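You operate a simulated robot arm through the tools that you are given. There is no shell and no other tool.

You are at the controls of a simulated robot arm. One attempt, no reset.

Task
Switch off the small zone, let it cool, wipe both spills away.
Fine: wipe only once the heat lamp is dark; green cloth; it goes back. What is to be rubbed or washed off counts as gone when no trace of it is left.

The check looks at the end state, three seconds after you hand in, the way a careful person would. Anything else that was tipped, shoved, dropped, spilled or broken makes it a failure. Flat cloth is picked up by pressing the open fingertips on it (5 to 10 N) and closing them slowly along it; thin cloth reads only 2 to 8 mm in the jaws.

Robot
A 6-joint arm with a two-finger parallel gripper, fixed in place. Base frame: the origin is on the floor under the middle of its stand, x ahead of it, y to its left, z up; the work surface is at about z = 905. Units: mm, degrees, N and s.
With the tool pointing down near the work surface it reaches from about 360 to 820 mm from the base axis. Its first joint turns from -166.0 to 166.0 degrees. Payload 3.91 kg.
The TCP is the grasp point between the finger pads, 30 mm short of the fingertips. In the tool frame z runs along the fingers and y along their closing line. Largest opening 110 mm; finger width 20, thickness 10; the body of the gripper, 48 by 112 mm, starts 55 mm behind the TCP.
Orientation is told as [roll, pitch, yaw] about the base's x, y, z axes, in that order, counted from this pose: with the fingers straight down and closing along the base's y, the tool's x points along the base's -x, its y along +y and its z along -z.

Tools
- The arm moves only by the tool jog_arm. Its argument "commands" is a list of rows, each an object (a shift or turn left out is 0, a gripper value left out holds the last) with "rotation": the turn, a rotation vector about the tool's x, y, z in units of 4 degrees (1.0 is 4 degrees), a list of three; "travel": the shift along the tool's x, y, z in units of 40 mm (1.0 is 40 mm), a list of three; "jaw": the closure in counts, from 0 (fully open) to 255 (shut). In form: [{"rotation": [wx, wy, wz], "travel": [tx, ty, tz], "jaw": jaw}, ...]. A call has 1 to 20 rows; each row shifts and turns the commanded pose from where the row before left it, along the tool's axes as they then stand. A call with a number of a shift or a turn outside -1 to 1 is refused whole. A row lasts 0.2 s, in which the tool goes at most 50 mm and 8.6 degrees; a call with a longer step from one row to the next is refused whole, and so is a gripper value outside its range. Where a pose cannot be reached the arm comes as near as it can. A force on the tool above 40 N (or 10 N above the force at the start of the call, whichever is more), or a blocked arm, ends the call early, and 0.2 s more pass. Each finger travels about 45 mm/s and halts on what it meets, pressing with about 32 N; the grip force reading is that of the motor and also rises with nothing between the fingers. The clock runs only during rows and for 0.2 s after the last one: add rows that do not move to give the fingers time. It gives the time, the measured TCP pose, the force on the tool (base axes), the opening and the grip force at its end, in the units of the frame above (readings bear some noise), with the torque about the TCP (base axes, N m) and any sound that the robot's microphone picked up.
- Cameras (640 x 400 px; columns grow to the right, rows downward): "scene" is fixed at [219.6, 500.9, 1497]; the picture's right is [-1.00, -0.03, 0.00], its down [-0.01, 0.39, -0.92] and it looks along [0.03, -0.92, -0.39] (base axes); focal length 325 px, centre (320, 200). "wrist" rides on the gripper at [77, 7, -114] in the tool frame; the picture's right is [-0.09, 1.00, 0.00], its down [-0.80, -0.07, -0.59] and it looks along [-0.59, -0.05, 0.80] (tool axes); focal length 270 px, centre (320, 200). There is no depth. A picture from a camera that has moved, and an enlarged one, comes with that camera's place and axes in the base frame and with its lens.
- get_image(camera): a new picture of that camera. No time passes.
- move_column(by): slides the trunk up (or, below 0, down) by that many mm; the arm rides with it, the base frame stays. It gives what a move gives, with no picture.
- enlarge(camera, box): a new picture of the part [left, top, right, bottom] of that camera's present view, enlarged. No time passes.
- hand_in(): hands the job in; it is judged then, once.

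Places have to be worked out from the pictures, the camera data and where the tool is seen. Open the gripper and draw the arm clear of the work before you hand the job in, unless the task says otherwise.

The tools are called after "Request:" as name(argument=value, ...) on one line, values as JSON. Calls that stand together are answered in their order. jog_arm: Moves the arm, as the interface text tells. Its arguments: {"type":"object","properties":{"commands":{"type":"array","items":{"type":"object","properties":{"rotation":{"type":"array","items":{"type":"number"}},"travel":{"type":"array","items":{"type":"number"}},"jaw":{"type":"number"}}}}},"required":["commands"]} The other tools are called the same way: move_column (by) moves the trunk up or down; get_image (camera) takes a picture; enlarge (camera, box) takes an enlarged picture of a part of a camera's view; hand_in () hands the job in.

At the start:

```text
clock: 0.0
tool_pos: [223.4, -454.4, 1276.0]
tcp_rot: [0.0, -0.1, 0.0]
wrist_force: [0.1, -1.0, -0.1]
ft_torque: [0.0, 0.0, 0.0]
grip_width: 110.2
finger_force: 0.1
trunk travel left (down, up): [-575.0, 35.0]
```

scene: 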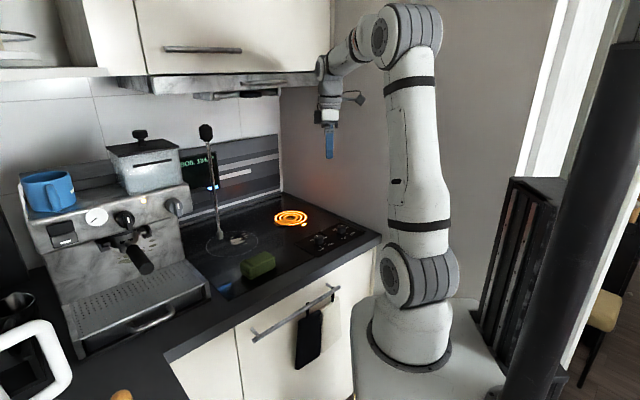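
wrist: 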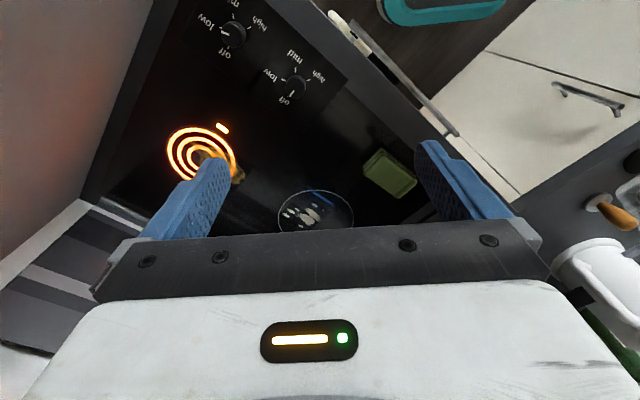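

I start by looking closer at the hob, knobs and the cloth from both cameras.

Request:
enlarge(camera="scene", box=[180, 170, 400, 310])

Request:
enlarge(camera="wrist", box=[140, 0, 360, 140])

Request:
enlarge(camera="wrist", box=[140, 100, 460, 300])

Request:
enlarge(camera="scene", box=[220, 270, 380, 400])

```text
2.86 times, centred on (290, 240) of scene
camera zoom: at [219.6, 500.9, 1497.0], right [-1.0, -0.03, 0.0], down [-0.01, 0.39, -0.92], along [0.03, -0.92, -0.39], focal length 928 px, centre (406, 86)
```

zoom: 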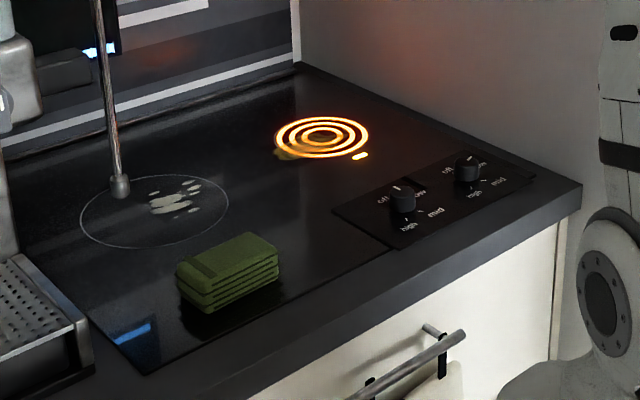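

```text
2.86 times, centred on (250, 70) of wrist
camera zoom: at [147.9, -449.3, 1389.6], right [0.09, 1.0, 0.0], down [0.8, -0.07, 0.59], along [0.59, -0.05, -0.8], focal length 772 px, centre (520, 571)
```

zoom: 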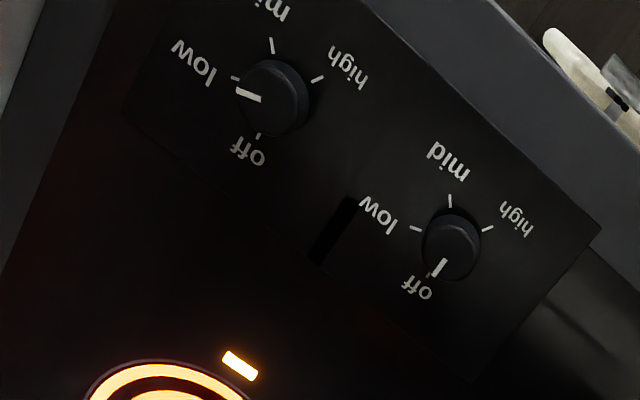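

```text
2.00 times, centred on (300, 200) of wrist
camera zoom: at [147.9, -449.3, 1389.6], right [0.09, 1.0, 0.0], down [0.8, -0.07, 0.59], along [0.59, -0.05, -0.8], focal length 541 px, centre (360, 200)
```

zoom: 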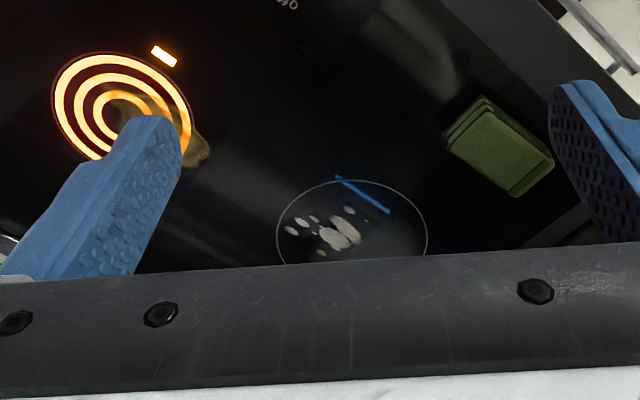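

```text
3.08 times, centred on (300, 335) of scene
camera zoom: at [219.6, 500.9, 1497.0], right [-1.0, -0.03, 0.0], down [-0.01, 0.39, -0.92], along [0.03, -0.92, -0.39], focal length 1000 px, centre (382, -215)
```

zoom: 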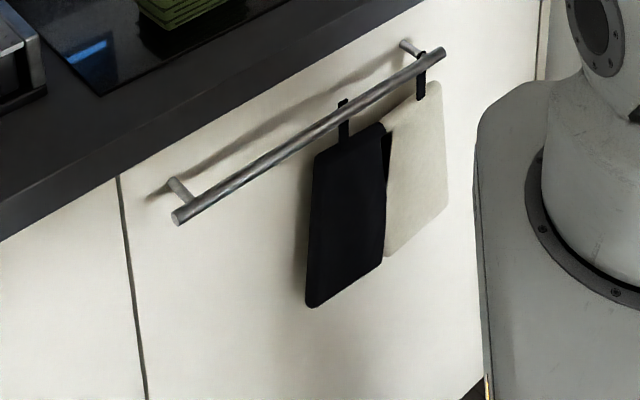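

I want to identify the thin post over the large zone and the details of knobs and spills before moving.

Request:
enlarge(camera="scene", box=[170, 110, 290, 260])

Request:
enlarge(camera="scene", box=[290, 210, 380, 265])

Request:
enlarge(camera="scene", box=[200, 220, 290, 300])

Request:
enlarge(camera="scene", box=[250, 195, 330, 245])

```text
2.67 times, centred on (230, 185) of scene
camera zoom: at [219.6, 500.9, 1497.0], right [-1.0, -0.03, 0.0], down [-0.01, 0.39, -0.92], along [0.03, -0.92, -0.39], focal length 867 px, centre (560, 240)
```

zoom: 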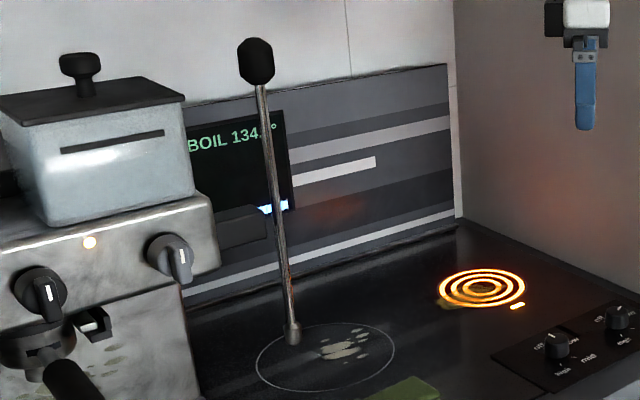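

```text
7.11 times, centred on (335, 238) of scene
camera zoom: at [219.6, 500.9, 1497.0], right [-1.0, -0.03, 0.0], down [-0.01, 0.39, -0.92], along [0.03, -0.92, -0.39], focal length 2311 px, centre (213, -67)
```

zoom: 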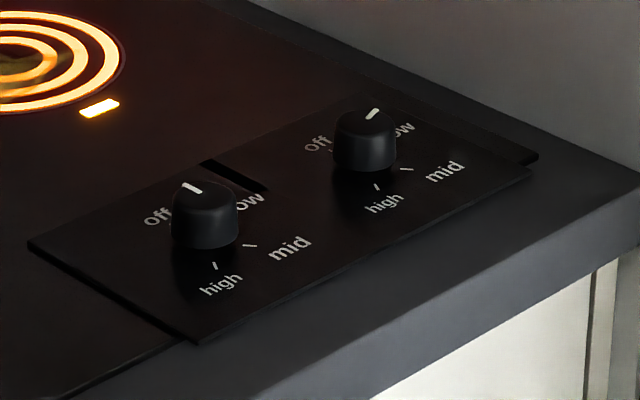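

```text
5.00 times, centred on (245, 260) of scene
camera zoom: at [219.6, 500.9, 1497.0], right [-1.0, -0.03, 0.0], down [-0.01, 0.39, -0.92], along [0.03, -0.92, -0.39], focal length 1625 px, centre (695, -100)
```

zoom: 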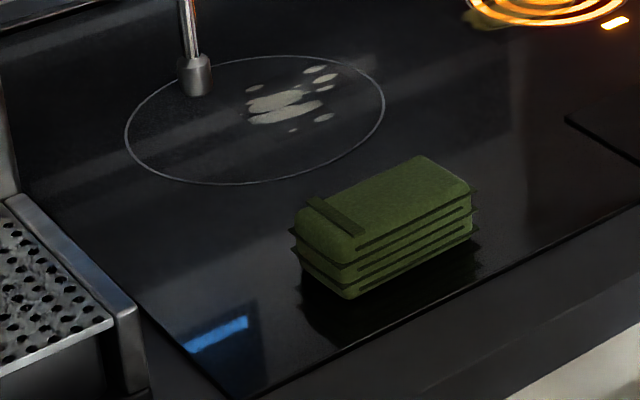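

```text
8.00 times, centred on (290, 220) of scene
camera zoom: at [219.6, 500.9, 1497.0], right [-1.0, -0.03, 0.0], down [-0.01, 0.39, -0.92], along [0.03, -0.92, -0.39], focal length 2600 px, centre (560, 40)
```

zoom: 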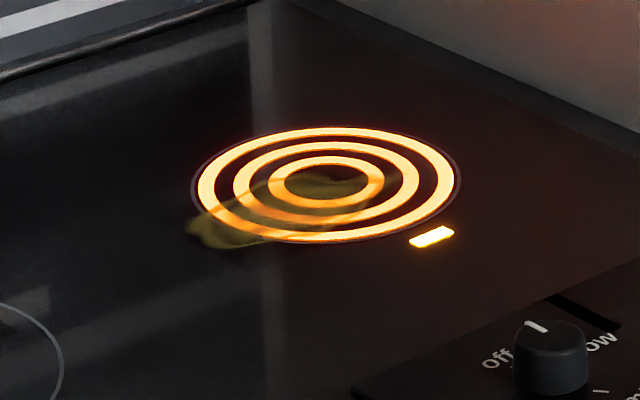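

The lit ring is the small zone at about (381, -701); its knob (set to "low") works out from both cameras at about (175, -581), the other knob (on "off") at about (257, -500). The green folded cloth is around (437, -333) with its top near z 940. I move to hover above the small-zone knob for a close look.

Request:
jog_arm(commands=[{"travel": [0.2, -0.525, 0.817], "jaw": 0}, {"travel": [0.2, -0.525, 0.817]}, {"travel": [0.2, -0.525, 0.817]}, {"travel": [0.2, -0.525, 0.817]}, {"travel": [0.2, -0.525, 0.817]}, {"travel": [0.2, -0.525, 0.817]}, {}])

Request:
get_image(camera="wrist")

Request:
get_image(camera="scene")

```text
clock: 1.6
tool_pos: [174.7, -582.8, 1081.7]
tcp_rot: [0.0, 0.0, 0.0]
wrist_force: [0.0, 0.7, 0.4]
ft_torque: [-0.02, 0.0, 0.01]
grip_width: 110.2
finger_force: 0.0
trunk travel left (down, up): [-575.0, 35.0]
```

```text
taken
camera wrist: at [98.6, -575.5, 1194.3], right [0.09, 1.0, 0.0], down [0.8, -0.07, 0.59], along [0.59, -0.05, -0.8], focal length 270 px, centre (320, 200)
```

wrist: 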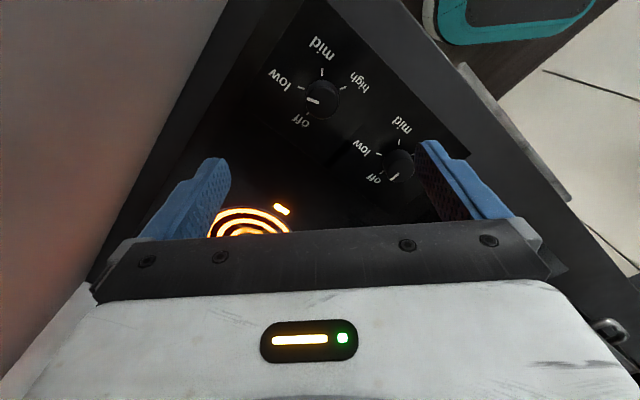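

```text
taken
```

scene: 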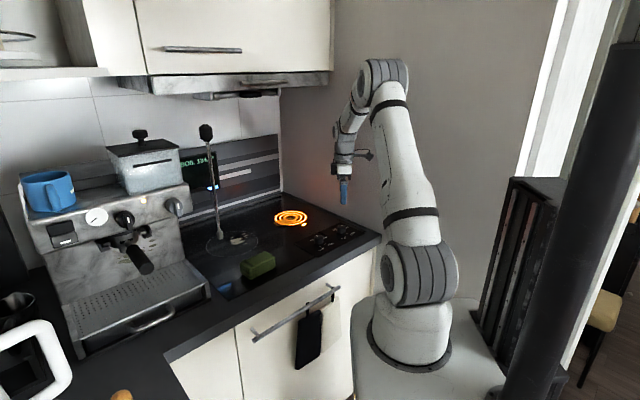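

Request:
enlarge(camera="wrist", box=[240, 20, 450, 200])

Request:
enlarge(camera="wrist", box=[270, 60, 370, 140])

```text
2.22 times, centred on (345, 110) of wrist
camera zoom: at [98.6, -575.5, 1194.3], right [0.09, 1.0, 0.0], down [0.8, -0.07, 0.59], along [0.59, -0.05, -0.8], focal length 601 px, centre (264, 400)
```

zoom: 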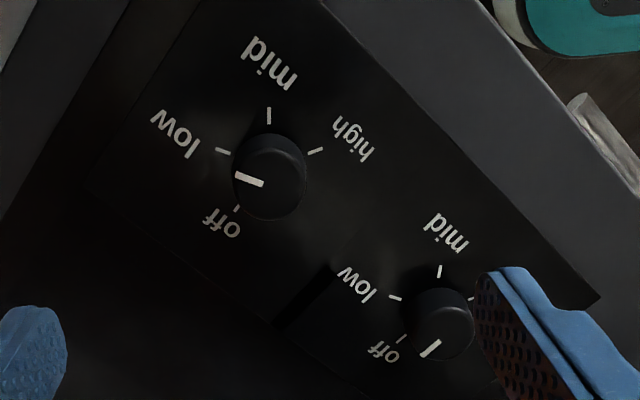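

```text
5.00 times, centred on (320, 100) of wrist
camera zoom: at [98.6, -575.5, 1194.3], right [0.09, 1.0, 0.0], down [0.8, -0.07, 0.59], along [0.59, -0.05, -0.8], focal length 1351 px, centre (320, 700)
```

zoom: 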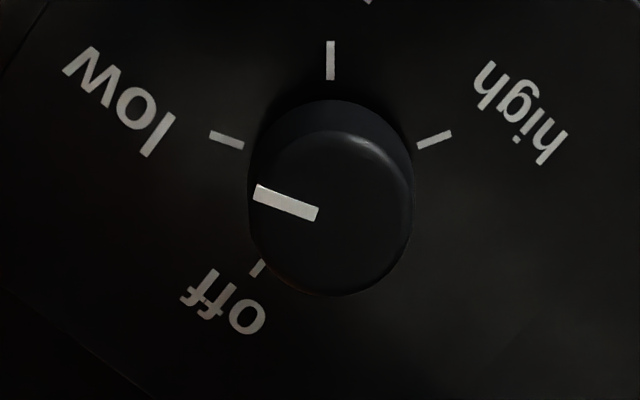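

Ticks around the knob work out to: centre (178, -580), off at about -46°, low at about -117° (70° apart), so off is ~70° counter-clockwise seen from above. The wrist camera would swing into the wall if I turned from here, so I first yaw 80° clockwise to have room for the turn back.

Request:
jog_arm(commands=[{"rotation": [0, 0, 1]}, {"rotation": [0, 0, 1]}, {"rotation": [0, 0, 1]}, {"rotation": [0, 0, 1]}, {"rotation": [0, 0, 1]}, {"rotation": [0, 0, 1]}, {"rotation": [0, 0, 1]}, {"rotation": [0, 0, 1]}, {"rotation": [0, 0, 1]}, {"rotation": [0, 0, 1]}, {"rotation": [0, 0, 1]}, {"rotation": [0, 0, 1]}, {"rotation": [0, 0, 1]}, {"rotation": [0, 0, 1]}, {"rotation": [0, 0, 1]}, {"rotation": [0, 0, 1]}, {"rotation": [0, 0, 1]}, {"rotation": [0, 0, 1]}, {"rotation": [0, 0, 1]}, {"rotation": [0, 0, 1]}])

Request:
get_image(camera="wrist")

Request:
get_image(camera="scene")

```text
clock: 5.8
tool_pos: [175.5, -580.8, 1081.1]
tcp_rot: [0.0, 0.0, -80.0]
wrist_force: [0.8, 0.8, 0.5]
ft_torque: [-0.02, -0.02, 0.05]
grip_width: 110.1
finger_force: 0.0
trunk travel left (down, up): [-575.0, 35.0]
```

```text
taken
camera wrist: at [169.8, -505.1, 1193.4], right [1.0, 0.09, 0.0], down [0.07, -0.8, 0.59], along [0.05, -0.59, -0.8], focal length 270 px, centre (320, 200)
```

wrist: 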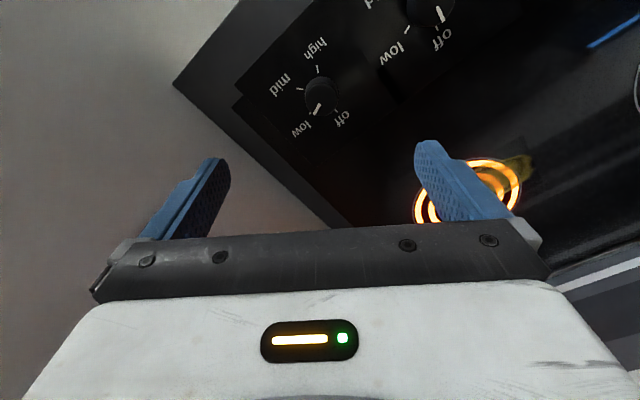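

```text
taken
```

scene: 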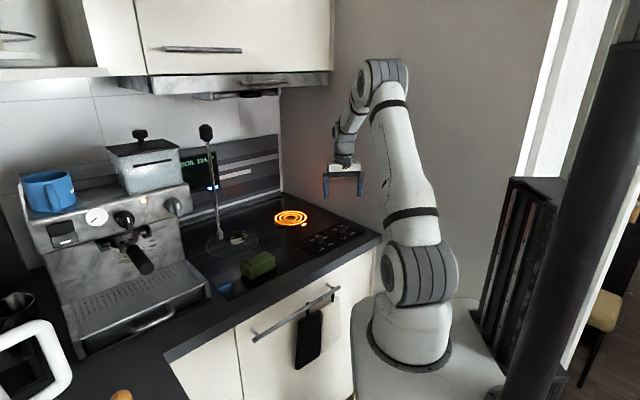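

Request:
enlarge(camera="wrist", box=[270, 50, 370, 130])

```text
5.00 times, centred on (320, 90) of wrist
camera zoom: at [169.8, -505.1, 1193.4], right [1.0, 0.09, 0.0], down [0.07, -0.8, 0.59], along [0.05, -0.59, -0.8], focal length 1351 px, centre (320, 750)
```

zoom: 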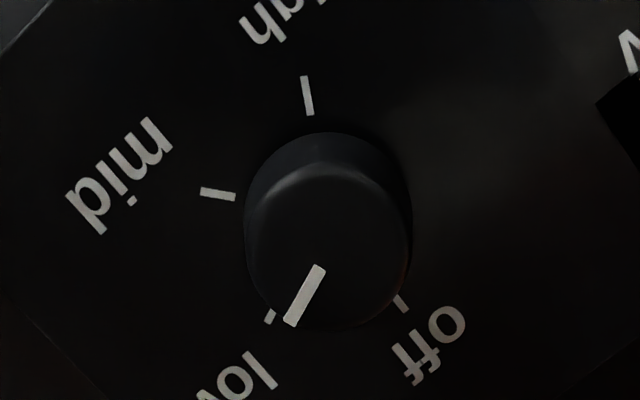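

Knob centre confirmed at about (177.5, -580.5), top near z 927. I descend straddling it with open fingers to TCP z ≈ 940 (tips ~5 mm above the glass level).

Request:
jog_arm(commands=[{"travel": [0, 0.056, 0.5]}, {"travel": [0, 0, 0.75]}, {"travel": [0, 0, 0.75]}, {"travel": [0, 0, 0.75]}, {"travel": [0, 0, 0.25]}, {"travel": [0, 0, 0.2]}, {"travel": [0, 0, 0.15]}, {"travel": [0, 0, 0.15]}, {}])

Request:
get_image(camera="wrist")

Request:
enlarge(camera="scene", box=[270, 160, 430, 270])

```text
clock: 7.8
tool_pos: [177.3, -579.7, 940.7]
tcp_rot: [0.0, -0.1, -80.0]
wrist_force: [0.3, 0.8, 0.0]
ft_torque: [0.02, 0.01, 0.03]
grip_width: 110.3
finger_force: 0.0
trunk travel left (down, up): [-575.0, 35.0]
```

```text
taken
camera wrist: at [172.2, -503.7, 1053.2], right [1.0, 0.09, 0.0], down [0.07, -0.8, 0.59], along [0.05, -0.59, -0.8], focal length 270 px, centre (320, 200)
```

wrist: 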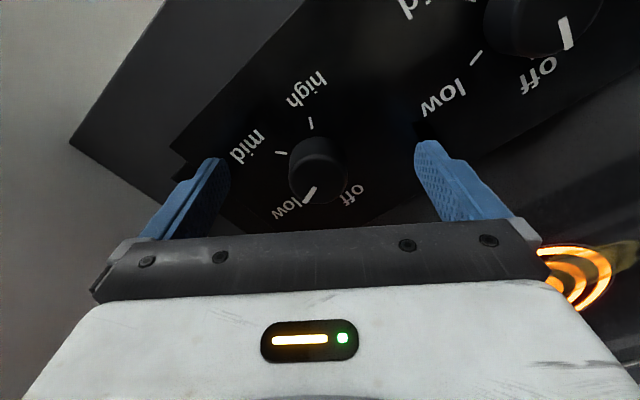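

```text
3.64 times, centred on (350, 215) of scene
camera zoom: at [219.6, 500.9, 1497.0], right [-1.0, -0.03, 0.0], down [-0.01, 0.39, -0.92], along [0.03, -0.92, -0.39], focal length 1182 px, centre (211, 146)
```

zoom: 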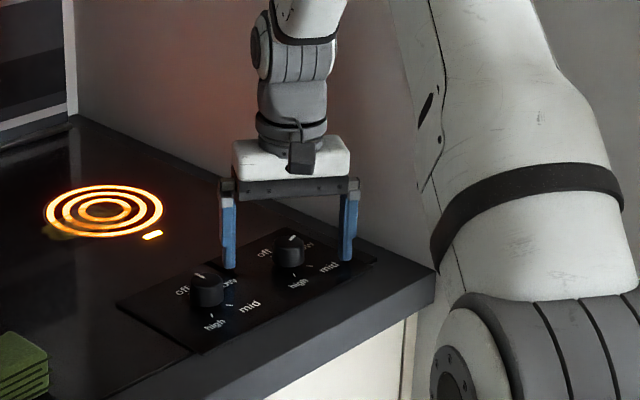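

Fingers straddle the knob with no contact. I close on it and read the opening.

Request:
jog_arm(commands=[{"jaw": 120}, {"jaw": 170}, {"jaw": 215}, {"jaw": 215}, {"jaw": 215}, {"jaw": 215}, {"jaw": 215}])

Request:
get_image(camera="wrist")

```text
clock: 9.4
tool_pos: [176.0, -578.8, 941.2]
tcp_rot: [0.0, 0.1, -80.0]
wrist_force: [-6.6, -1.1, 0.8]
ft_torque: [-0.04, 0.29, 0.06]
grip_width: 33.0
finger_force: 45.0
trunk travel left (down, up): [-575.0, 35.0]
```

```text
taken
camera wrist: at [171.2, -503.8, 1053.4], right [1.0, 0.09, 0.0], down [0.07, -0.8, 0.59], along [0.05, -0.59, -0.8], focal length 270 px, centre (320, 200)
```

wrist: 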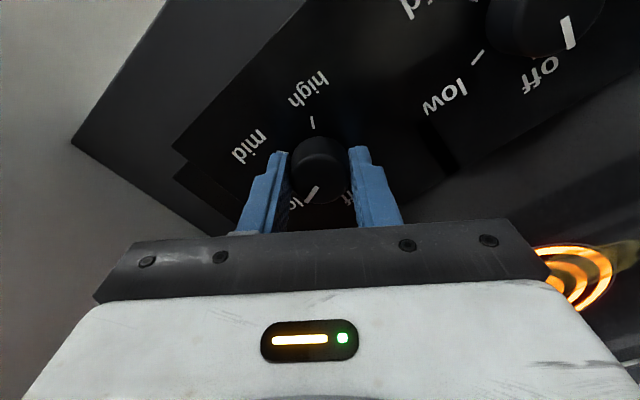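

Gripped at 33 mm with a small sideways load; I relieve that and turn 70° counter-clockwise (seen from above) in 4° steps.

Request:
jog_arm(commands=[{"travel": [-0.02, -0.04, 0]}, {"rotation": [0, 0, -1]}, {"rotation": [0, 0, -1]}, {"rotation": [0, 0, -1]}, {"rotation": [0, 0, -1]}, {"rotation": [0, 0, -1]}, {"rotation": [0, 0, -1]}, {"rotation": [0, 0, -1]}, {"rotation": [0, 0, -1]}])

Request:
get_image(camera="wrist")

```text
clock: 11.4
tool_pos: [177.6, -580.8, 940.9]
tcp_rot: [0.0, 0.0, -47.8]
wrist_force: [6.8, 13.4, -0.7]
ft_torque: [0.84, 0.12, 0.03]
grip_width: 32.7
finger_force: 45.2
trunk travel left (down, up): [-575.0, 35.0]
```

```text
taken
camera wrist: at [131.7, -519.3, 1053.4], right [0.8, 0.6, 0.0], down [0.49, -0.64, 0.59], along [0.36, -0.47, -0.8], focal length 270 px, centre (320, 200)
```

wrist: 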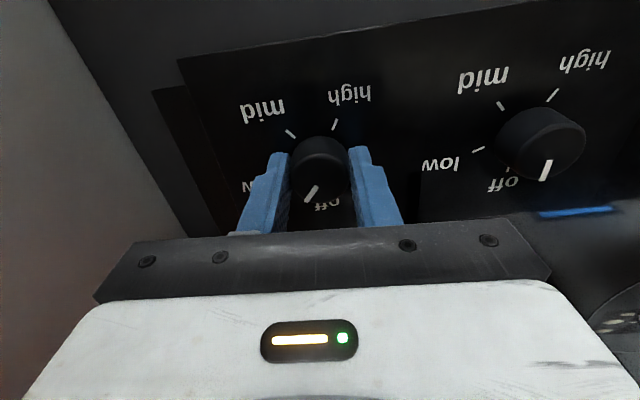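

The knob follows the grip (pointer past the low mark, heading to off). I relax the side load and continue the remaining 38°.

Request:
jog_arm(commands=[{"travel": [0.02, 0.055, 0]}, {"rotation": [0, 0, -1]}, {"rotation": [0, 0, -1]}, {"rotation": [0, 0, -1]}, {"rotation": [0, 0, -1]}, {"rotation": [0, 0, -1]}, {"rotation": [0, 0, -1]}, {"rotation": [0, 0, -1]}, {"rotation": [0, 0, -1]}, {"rotation": [0, 0, -1]}, {"rotation": [0, 0, -0.5]}, {}])

Request:
get_image(camera="wrist")

Request:
enlarge(camera="scene", box=[250, 180, 410, 290])

```text
clock: 14.0
tool_pos: [177.2, -579.0, 939.6]
tcp_rot: [0.0, -0.1, -9.9]
wrist_force: [-4.4, -2.8, 1.6]
ft_torque: [-0.02, 0.04, 0.02]
grip_width: 32.9
finger_force: 44.7
trunk travel left (down, up): [-575.0, 35.0]
```

```text
taken
camera wrist: at [103.7, -560.8, 1053.4], right [0.26, 0.97, 0.0], down [0.78, -0.21, 0.59], along [0.57, -0.15, -0.8], focal length 270 px, centre (320, 200)
```

wrist: 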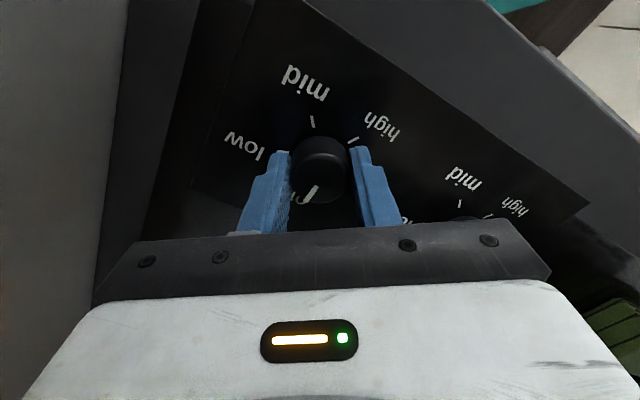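

```text
3.64 times, centred on (330, 235) of scene
camera zoom: at [219.6, 500.9, 1497.0], right [-1.0, -0.03, 0.0], down [-0.01, 0.39, -0.92], along [0.03, -0.92, -0.39], focal length 1182 px, centre (284, 73)
```

zoom: 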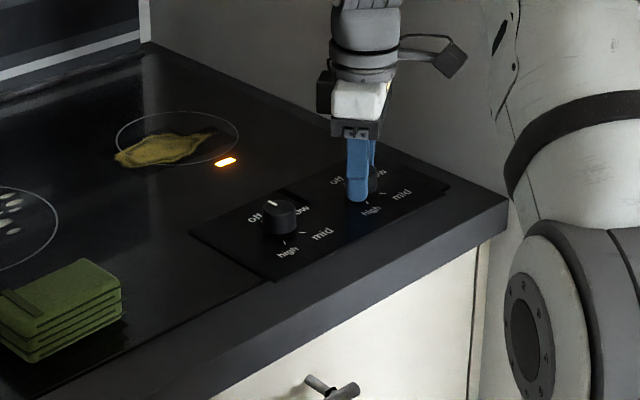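

The ring is no longer glowing and only the heat lamp is still lit. I open the fingers gently and lift straight up to check the knob's final position.

Request:
jog_arm(commands=[{"jaw": 100}, {"jaw": 60}, {"jaw": 60}, {"jaw": 60}, {"travel": [0, 0, -0.3]}, {"travel": [0, 0, -0.8]}, {"travel": [0, 0, -1]}, {"travel": [0, 0, -1]}, {"travel": [0, 0, -0.6]}, {}])

Request:
enlarge(camera="wrist", box=[220, 0, 440, 200])

Request:
enlarge(camera="scene", box=[290, 200, 390, 270])

Request:
enlarge(camera="scene", box=[200, 190, 320, 270])

```text
clock: 16.2
tool_pos: [178.5, -579.1, 1088.4]
tcp_rot: [-0.1, 0.0, -10.0]
wrist_force: [0.1, 0.3, -0.2]
ft_torque: [0.0, -0.02, 0.0]
grip_width: 84.3
finger_force: 0.1
trunk travel left (down, up): [-575.0, 35.0]
```

```text
2.00 times, centred on (330, 100) of wrist
camera zoom: at [104.9, -560.2, 1201.6], right [0.26, 0.97, 0.0], down [0.78, -0.21, 0.59], along [0.57, -0.15, -0.8], focal length 541 px, centre (300, 400)
```

zoom: 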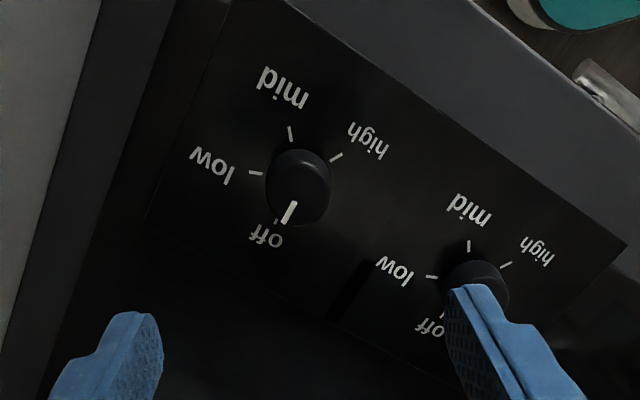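

```text
5.71 times, centred on (340, 235) of scene
camera zoom: at [219.6, 500.9, 1497.0], right [-1.0, -0.03, 0.0], down [-0.01, 0.39, -0.92], along [0.03, -0.92, -0.39], focal length 1857 px, centre (206, 0)
```

zoom: 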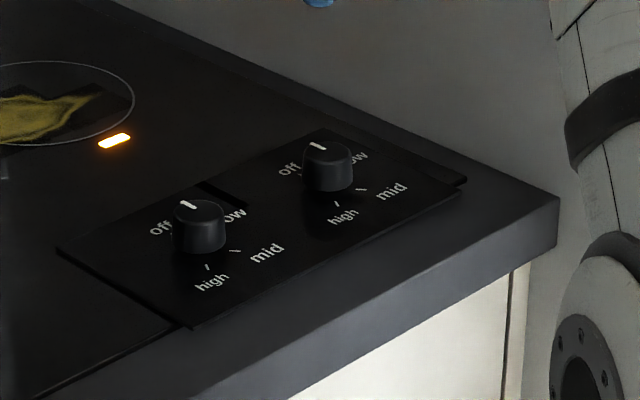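

```text
5.00 times, centred on (260, 230) of scene
camera zoom: at [219.6, 500.9, 1497.0], right [-1.0, -0.03, 0.0], down [-0.01, 0.39, -0.92], along [0.03, -0.92, -0.39], focal length 1625 px, centre (620, 50)
```

zoom: 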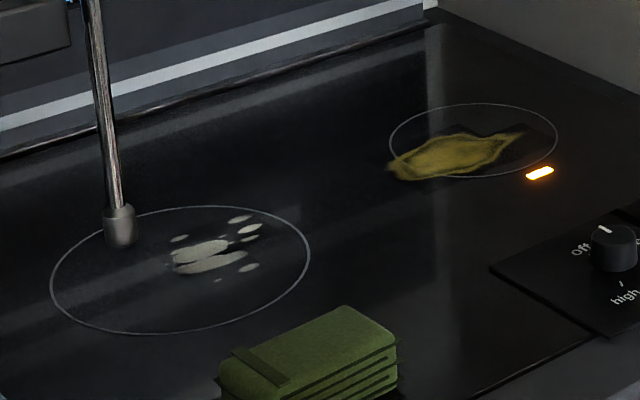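

Both knobs now point to "off", the ring is dark, only the lamp is still lit. While it cools I move over toward the middle of the hob to look at the spills, the post and the cloth from the wrist camera.

Request:
jog_arm(commands=[{"rotation": [0, 0, 1]}, {"rotation": [0, 0, 1]}, {"rotation": [0, 0, 1]}, {"rotation": [0, 0, 1]}, {"rotation": [0, 0, 1]}, {"rotation": [0, 0, 1]}, {"rotation": [0, 0, 1]}, {"rotation": [0, 0, 1]}, {"rotation": [0, 0, 1]}, {"rotation": [0, 0, 1]}, {"travel": [0.0235, 0.842, -0.194]}, {"travel": [0.0235, 0.842, -0.194]}, {"travel": [0.0235, 0.842, -0.194]}, {"travel": [0.0235, 0.842, -0.194]}, {"travel": [0.0235, 0.842, -0.194]}, {"travel": [0.0235, 0.842, -0.194]}, {"travel": [0.0235, 0.842, -0.194]}, {"travel": [0.0235, 0.842, -0.194]}, {}])

Request:
get_image(camera="wrist")

Request:
get_image(camera="scene")

```text
clock: 20.2
tool_pos: [380.5, -401.8, 1148.3]
tcp_rot: [0.0, 0.0, -49.9]
wrist_force: [-0.3, 0.1, 0.4]
ft_torque: [-0.02, -0.01, 0.0]
grip_width: 84.1
finger_force: 0.1
trunk travel left (down, up): [-575.0, 35.0]
```

```text
taken
camera wrist: at [336.6, -338.1, 1261.5], right [0.82, 0.57, 0.0], down [0.46, -0.66, 0.59], along [0.34, -0.49, -0.8], focal length 270 px, centre (320, 200)
```

wrist: 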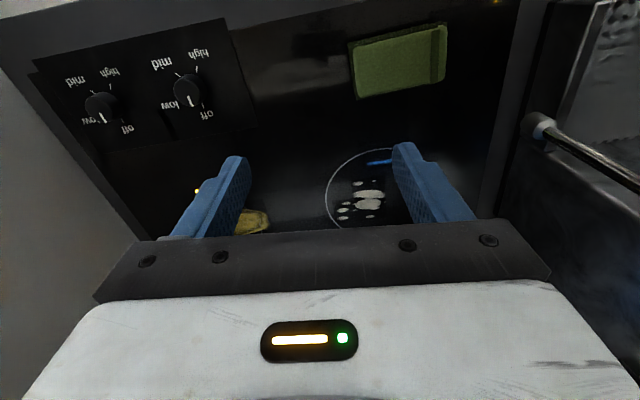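

```text
taken
```

scene: 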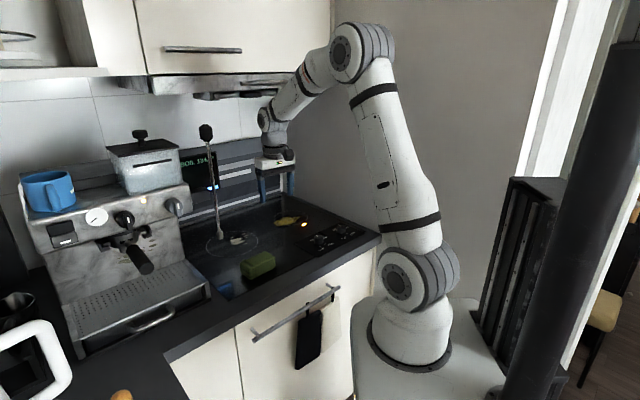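

Request:
enlarge(camera="wrist", box=[480, 60, 640, 260])

Request:
enlarge(camera="wrist", box=[300, 0, 540, 150])

Request:
enlarge(camera="wrist", box=[180, 130, 440, 250])

Request:
enlarge(camera="scene", box=[20, 110, 260, 300])

```text
2.00 times, centred on (560, 160) of wrist
camera zoom: at [336.6, -338.1, 1261.5], right [0.82, 0.57, 0.0], down [0.46, -0.66, 0.59], along [0.34, -0.49, -0.8], focal length 541 px, centre (-160, 280)
```

zoom: 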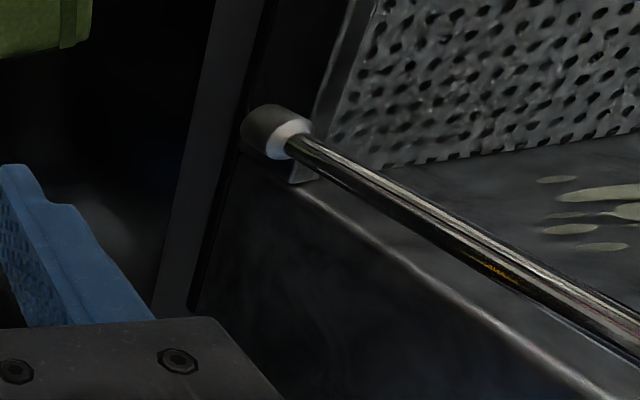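

```text
2.67 times, centred on (420, 75) of wrist
camera zoom: at [336.6, -338.1, 1261.5], right [0.82, 0.57, 0.0], down [0.46, -0.66, 0.59], along [0.34, -0.49, -0.8], focal length 721 px, centre (53, 533)
```

zoom: 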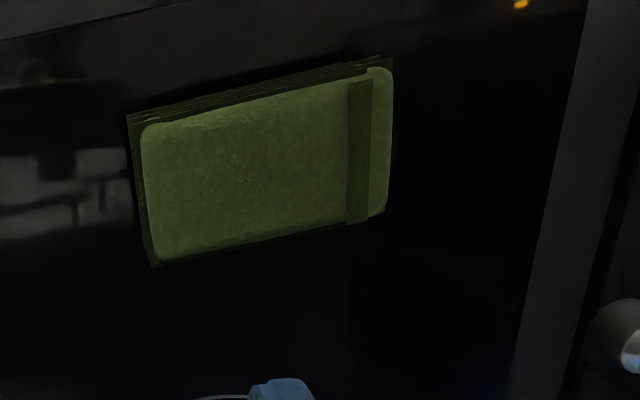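

```text
2.46 times, centred on (310, 190) of wrist
camera zoom: at [336.6, -338.1, 1261.5], right [0.82, 0.57, 0.0], down [0.46, -0.66, 0.59], along [0.34, -0.49, -0.8], focal length 665 px, centre (345, 225)
```

zoom: 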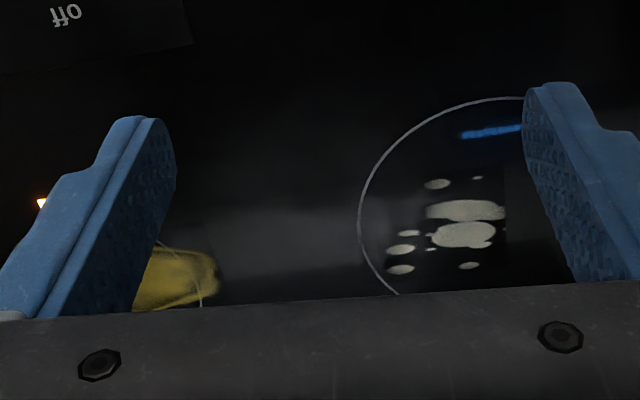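

```text
2.11 times, centred on (140, 205) of scene
camera zoom: at [219.6, 500.9, 1497.0], right [-1.0, -0.03, 0.0], down [-0.01, 0.39, -0.92], along [0.03, -0.92, -0.39], focal length 684 px, centre (699, 190)
```

zoom: 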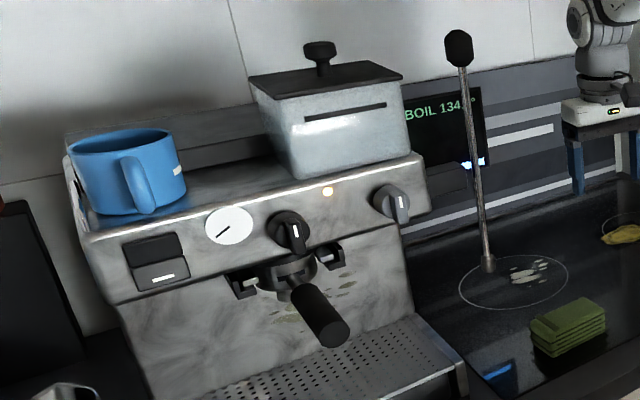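

Request:
enlarge(camera="scene", box=[60, 220, 200, 330])

Request:
enlarge(camera="wrist", box=[560, 90, 640, 240])

```text
3.64 times, centred on (130, 275) of scene
camera zoom: at [219.6, 500.9, 1497.0], right [-1.0, -0.03, 0.0], down [-0.01, 0.39, -0.92], along [0.03, -0.92, -0.39], focal length 1182 px, centre (1011, -73)
```

zoom: 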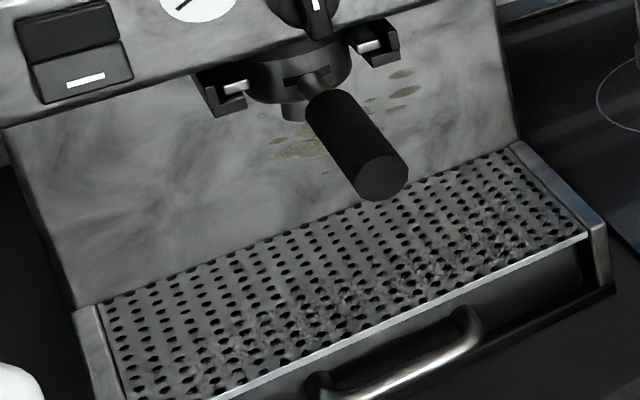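

```text
2.67 times, centred on (600, 165) of wrist
camera zoom: at [336.6, -338.1, 1261.5], right [0.82, 0.57, 0.0], down [0.46, -0.66, 0.59], along [0.34, -0.49, -0.8], focal length 721 px, centre (-427, 293)
```

zoom: 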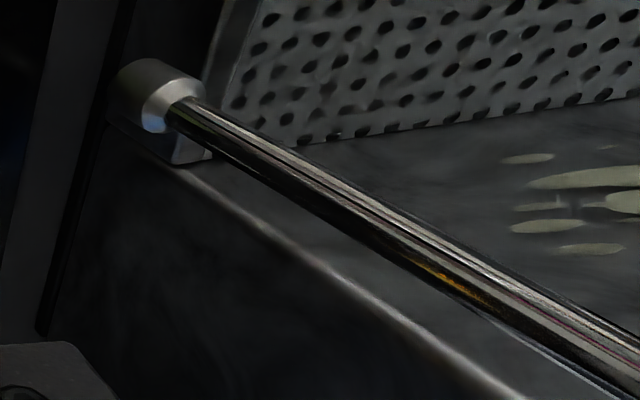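

Triangulating both views: the cloth is a folded pad about 95 × 55 mm, centre (439, -335), top z 940, long side along 47°; the steam wand is a vertical rod at (532, -305) hanging down to z ≈ 1042, so I must stay clear of it. White spill spans x 510–582, y -567…-473; yellow spans x 337–443, y -712…-630. I check the wrist's bulk in the scene view before going near the wand.

Request:
enlarge(camera="scene", box=[180, 20, 420, 220])

```text
2.00 times, centred on (300, 120) of scene
camera zoom: at [219.6, 500.9, 1497.0], right [-1.0, -0.03, 0.0], down [-0.01, 0.39, -0.92], along [0.03, -0.92, -0.39], focal length 650 px, centre (360, 360)
```

zoom: 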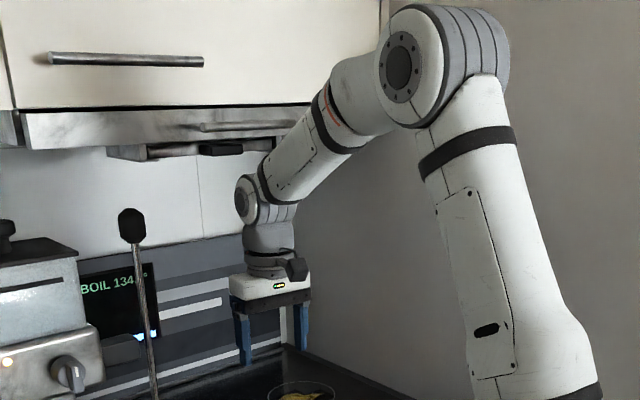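

The arm is planar with a slim wrist (~50 mm radius), so there is about 40 mm clearance to the wand at the cloth. I rotate the tool to yaw 47° so the fingers close across the cloth's short side.

Request:
jog_arm(commands=[{"rotation": [0, 0, -1], "jaw": 0}, {"rotation": [0, 0, -1]}, {"rotation": [0, 0, -1]}, {"rotation": [0, 0, -1]}, {"rotation": [0, 0, -1]}, {"rotation": [0, 0, -1]}, {"rotation": [0, 0, -1]}, {"rotation": [0, 0, -1]}, {"rotation": [0, 0, -1]}, {"rotation": [0, 0, -1]}, {"rotation": [0, 0, -1]}, {"rotation": [0, 0, -1]}, {"rotation": [0, 0, -1]}, {"rotation": [0, 0, -1]}, {"rotation": [0, 0, -1]}, {"rotation": [0, 0, -1]}, {"rotation": [0, 0, -1]}, {"rotation": [0, 0, -1]}, {"rotation": [0, 0, -1]}, {"rotation": [0, 0, -1]}])

```text
clock: 24.4
tool_pos: [378.1, -401.4, 1150.3]
tcp_rot: [0.0, 0.0, 30.1]
wrist_force: [-0.4, 0.3, -1.4]
ft_torque: [0.0, 0.0, 0.01]
grip_width: 110.1
finger_force: 0.1
trunk travel left (down, up): [-575.0, 35.0]
```

Request:
jog_arm(commands=[{"rotation": [0, 0, -1]}, {"rotation": [0, 0, -1]}, {"rotation": [0, 0, -1]}, {"rotation": [0, 0, -1]}, {"rotation": [0, 0, -0.22]}, {"travel": [-0.55, 0.016, 0.43]}, {"travel": [-0.55, 0.016, 0.43]}, {"travel": [-0.55, 0.016, 0.43]}, {"travel": [-0.55, 0.016, 0.43]}, {}])

Request:
get_image(camera="wrist")

Request:
get_image(camera="scene")

```text
clock: 26.6
tool_pos: [436.9, -334.2, 1082.8]
tcp_rot: [0.0, 0.0, 46.9]
wrist_force: [0.7, 0.0, 0.3]
ft_torque: [-0.01, -0.03, 0.01]
grip_width: 110.0
finger_force: 0.0
trunk travel left (down, up): [-575.0, 35.0]
```

```text
taken
camera wrist: at [380.3, -386.2, 1196.1], right [-0.67, 0.74, 0.0], down [0.6, 0.54, 0.59], along [0.44, 0.4, -0.8], focal length 270 px, centre (320, 200)
```

wrist: 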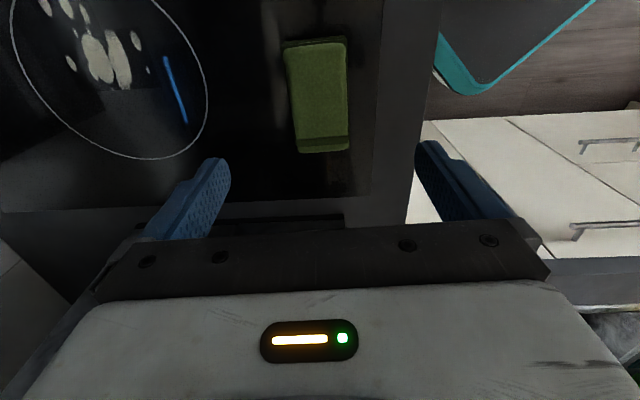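

```text
taken
```

scene: 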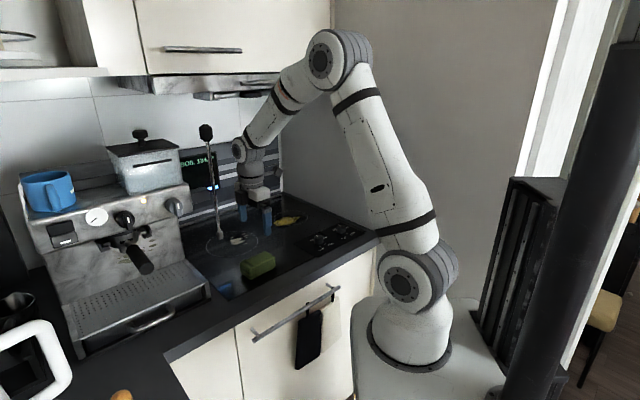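

Request:
enlarge(camera="wrist", box=[250, 20, 390, 170])

Request:
enlarge(camera="scene", box=[190, 160, 330, 300])

```text
2.67 times, centred on (320, 95) of wrist
camera zoom: at [380.3, -386.2, 1196.1], right [-0.67, 0.74, 0.0], down [0.6, 0.54, 0.59], along [0.44, 0.4, -0.8], focal length 721 px, centre (320, 480)
```

zoom: 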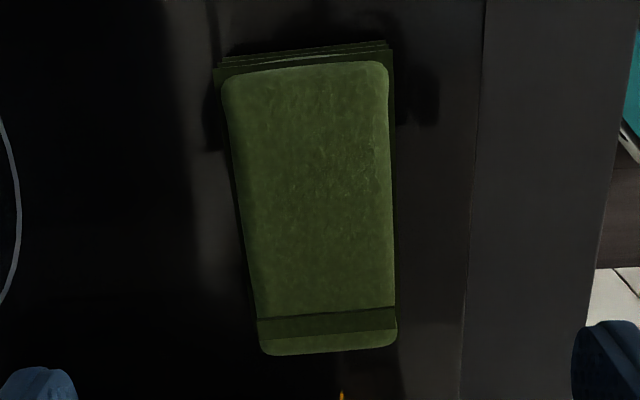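

```text
2.86 times, centred on (260, 230) of scene
camera zoom: at [219.6, 500.9, 1497.0], right [-1.0, -0.03, 0.0], down [-0.01, 0.39, -0.92], along [0.03, -0.92, -0.39], focal length 928 px, centre (491, 114)
```

zoom: 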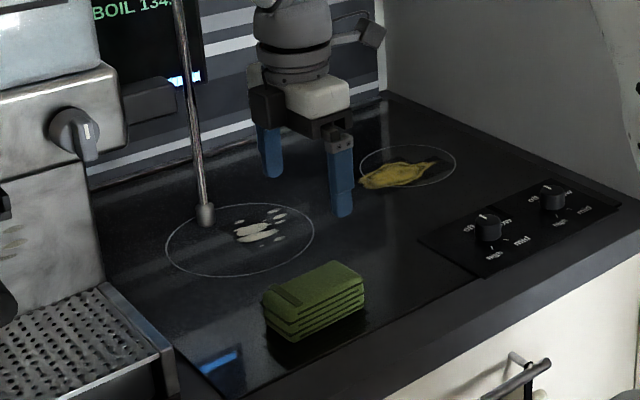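

Cloth centre confirmed at (438.7, -334.6), long side at 47°, top z 940. I check the heat lamp before anything else.

Request:
enlarge(camera="scene", box=[265, 200, 335, 245])

```text
8.89 times, centred on (300, 222) of scene
camera zoom: at [219.6, 500.9, 1497.0], right [-1.0, -0.03, 0.0], down [-0.01, 0.39, -0.92], along [0.03, -0.92, -0.39], focal length 2889 px, centre (498, 0)
```

zoom: 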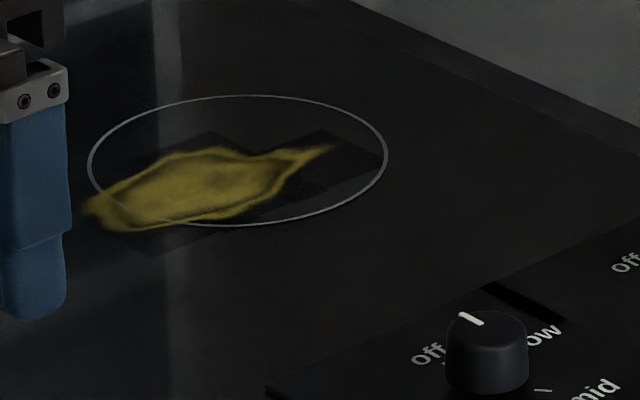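

The lamp is dark now (I will recheck right before wiping). I descend over the cloth with open fingers to TCP z ≈ 946 so that about 10 mm of cloth stays below the fingertips.

Request:
jog_arm(commands=[{"travel": [-0.01, 0, 0.8]}, {"travel": [0, 0, 0.8]}, {"travel": [0, 0, 0.8]}, {"travel": [0, 0, 0.25]}, {"travel": [0, 0, 0.25]}, {"travel": [0, 0, 0.25]}, {"travel": [0, 0, 0.25]}, {}])

Request:
get_image(camera="wrist")

Request:
enlarge(camera="scene", box=[190, 160, 330, 300])

```text
clock: 28.4
tool_pos: [438.7, -334.4, 947.0]
tcp_rot: [0.1, 0.1, 47.0]
wrist_force: [0.5, 0.1, -0.7]
ft_torque: [-0.01, 0.0, 0.0]
grip_width: 110.0
finger_force: 0.1
trunk travel left (down, up): [-575.0, 35.0]
```

```text
taken
camera wrist: at [381.9, -386.5, 1059.2], right [-0.67, 0.74, 0.0], down [0.6, 0.54, 0.59], along [0.44, 0.4, -0.8], focal length 270 px, centre (320, 200)
```

wrist: 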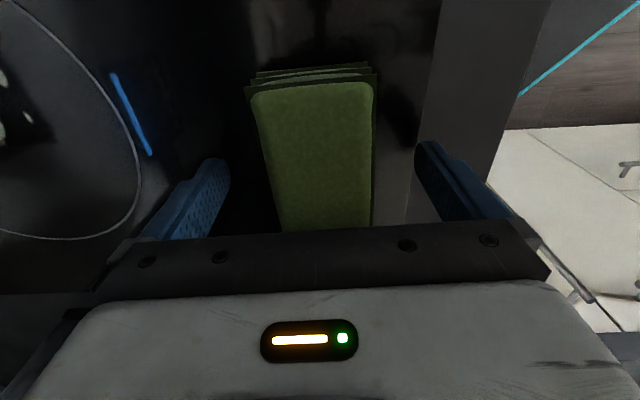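

```text
2.86 times, centred on (260, 230) of scene
camera zoom: at [219.6, 500.9, 1497.0], right [-1.0, -0.03, 0.0], down [-0.01, 0.39, -0.92], along [0.03, -0.92, -0.39], focal length 928 px, centre (491, 114)
```

zoom: 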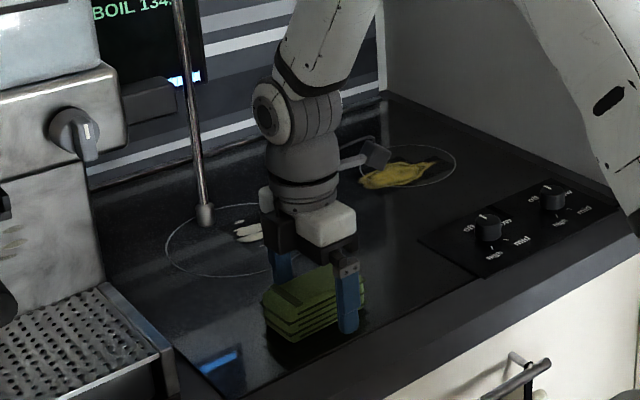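

Cloth sits centred between the fingers, no contact. I close slowly, watching the width.

Request:
jog_arm(commands=[{"jaw": 60}, {"jaw": 100}, {"jaw": 115}, {"jaw": 125}, {"jaw": 135}, {"jaw": 145}, {"jaw": 150}, {"jaw": 150}])

Request:
get_image(camera="wrist")

```text
clock: 30.2
tool_pos: [437.8, -334.6, 946.7]
tcp_rot: [0.1, 0.0, 47.0]
wrist_force: [0.3, 0.1, 0.8]
ft_torque: [0.02, -0.04, 0.03]
grip_width: 54.2
finger_force: 32.3
trunk travel left (down, up): [-575.0, 35.0]
```

```text
taken
camera wrist: at [381.9, -386.4, 1059.4], right [-0.67, 0.74, 0.0], down [0.6, 0.54, 0.59], along [0.44, 0.4, -0.8], focal length 270 px, centre (320, 200)
```

wrist: 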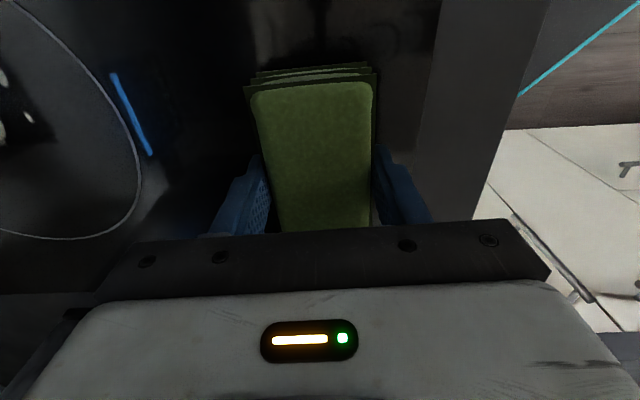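

Gripped at 54 mm with ~32 N. I lift about 50 mm and check that the cloth comes along.

Request:
jog_arm(commands=[{"travel": [0, 0, -0.2], "jaw": 160}, {"travel": [0, 0, -0.4]}, {"travel": [0, 0, -0.4]}, {"travel": [0, 0, -0.35]}, {}])

Request:
get_image(camera="wrist")

Request:
enlarge(camera="scene", box=[190, 160, 330, 300])

```text
clock: 31.4
tool_pos: [439.0, -334.8, 1000.1]
tcp_rot: [0.1, 0.0, 46.9]
wrist_force: [-0.2, -0.1, -0.7]
ft_torque: [0.0, -0.02, 0.0]
grip_width: 54.3
finger_force: 31.8
trunk travel left (down, up): [-575.0, 35.0]
```

```text
taken
camera wrist: at [382.2, -386.9, 1113.1], right [-0.67, 0.74, 0.0], down [0.6, 0.54, 0.59], along [0.44, 0.4, -0.8], focal length 270 px, centre (320, 200)
```

wrist: 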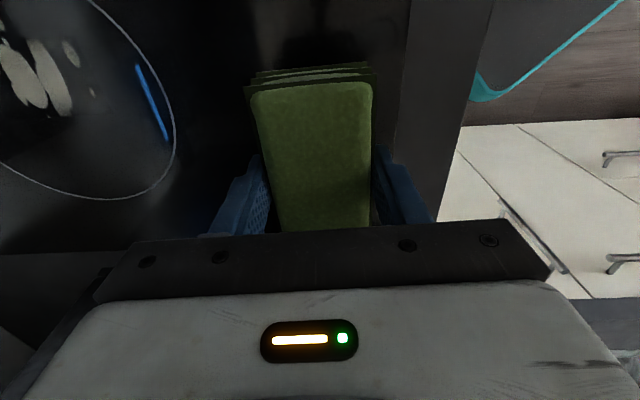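

```text
2.86 times, centred on (260, 230) of scene
camera zoom: at [219.6, 500.9, 1497.0], right [-1.0, -0.03, 0.0], down [-0.01, 0.39, -0.92], along [0.03, -0.92, -0.39], focal length 928 px, centre (491, 114)
```

zoom: 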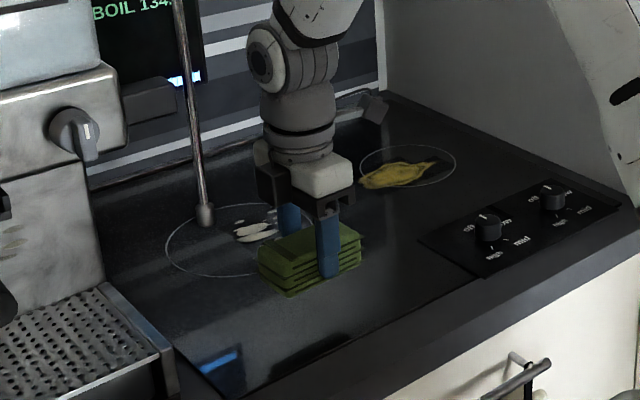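

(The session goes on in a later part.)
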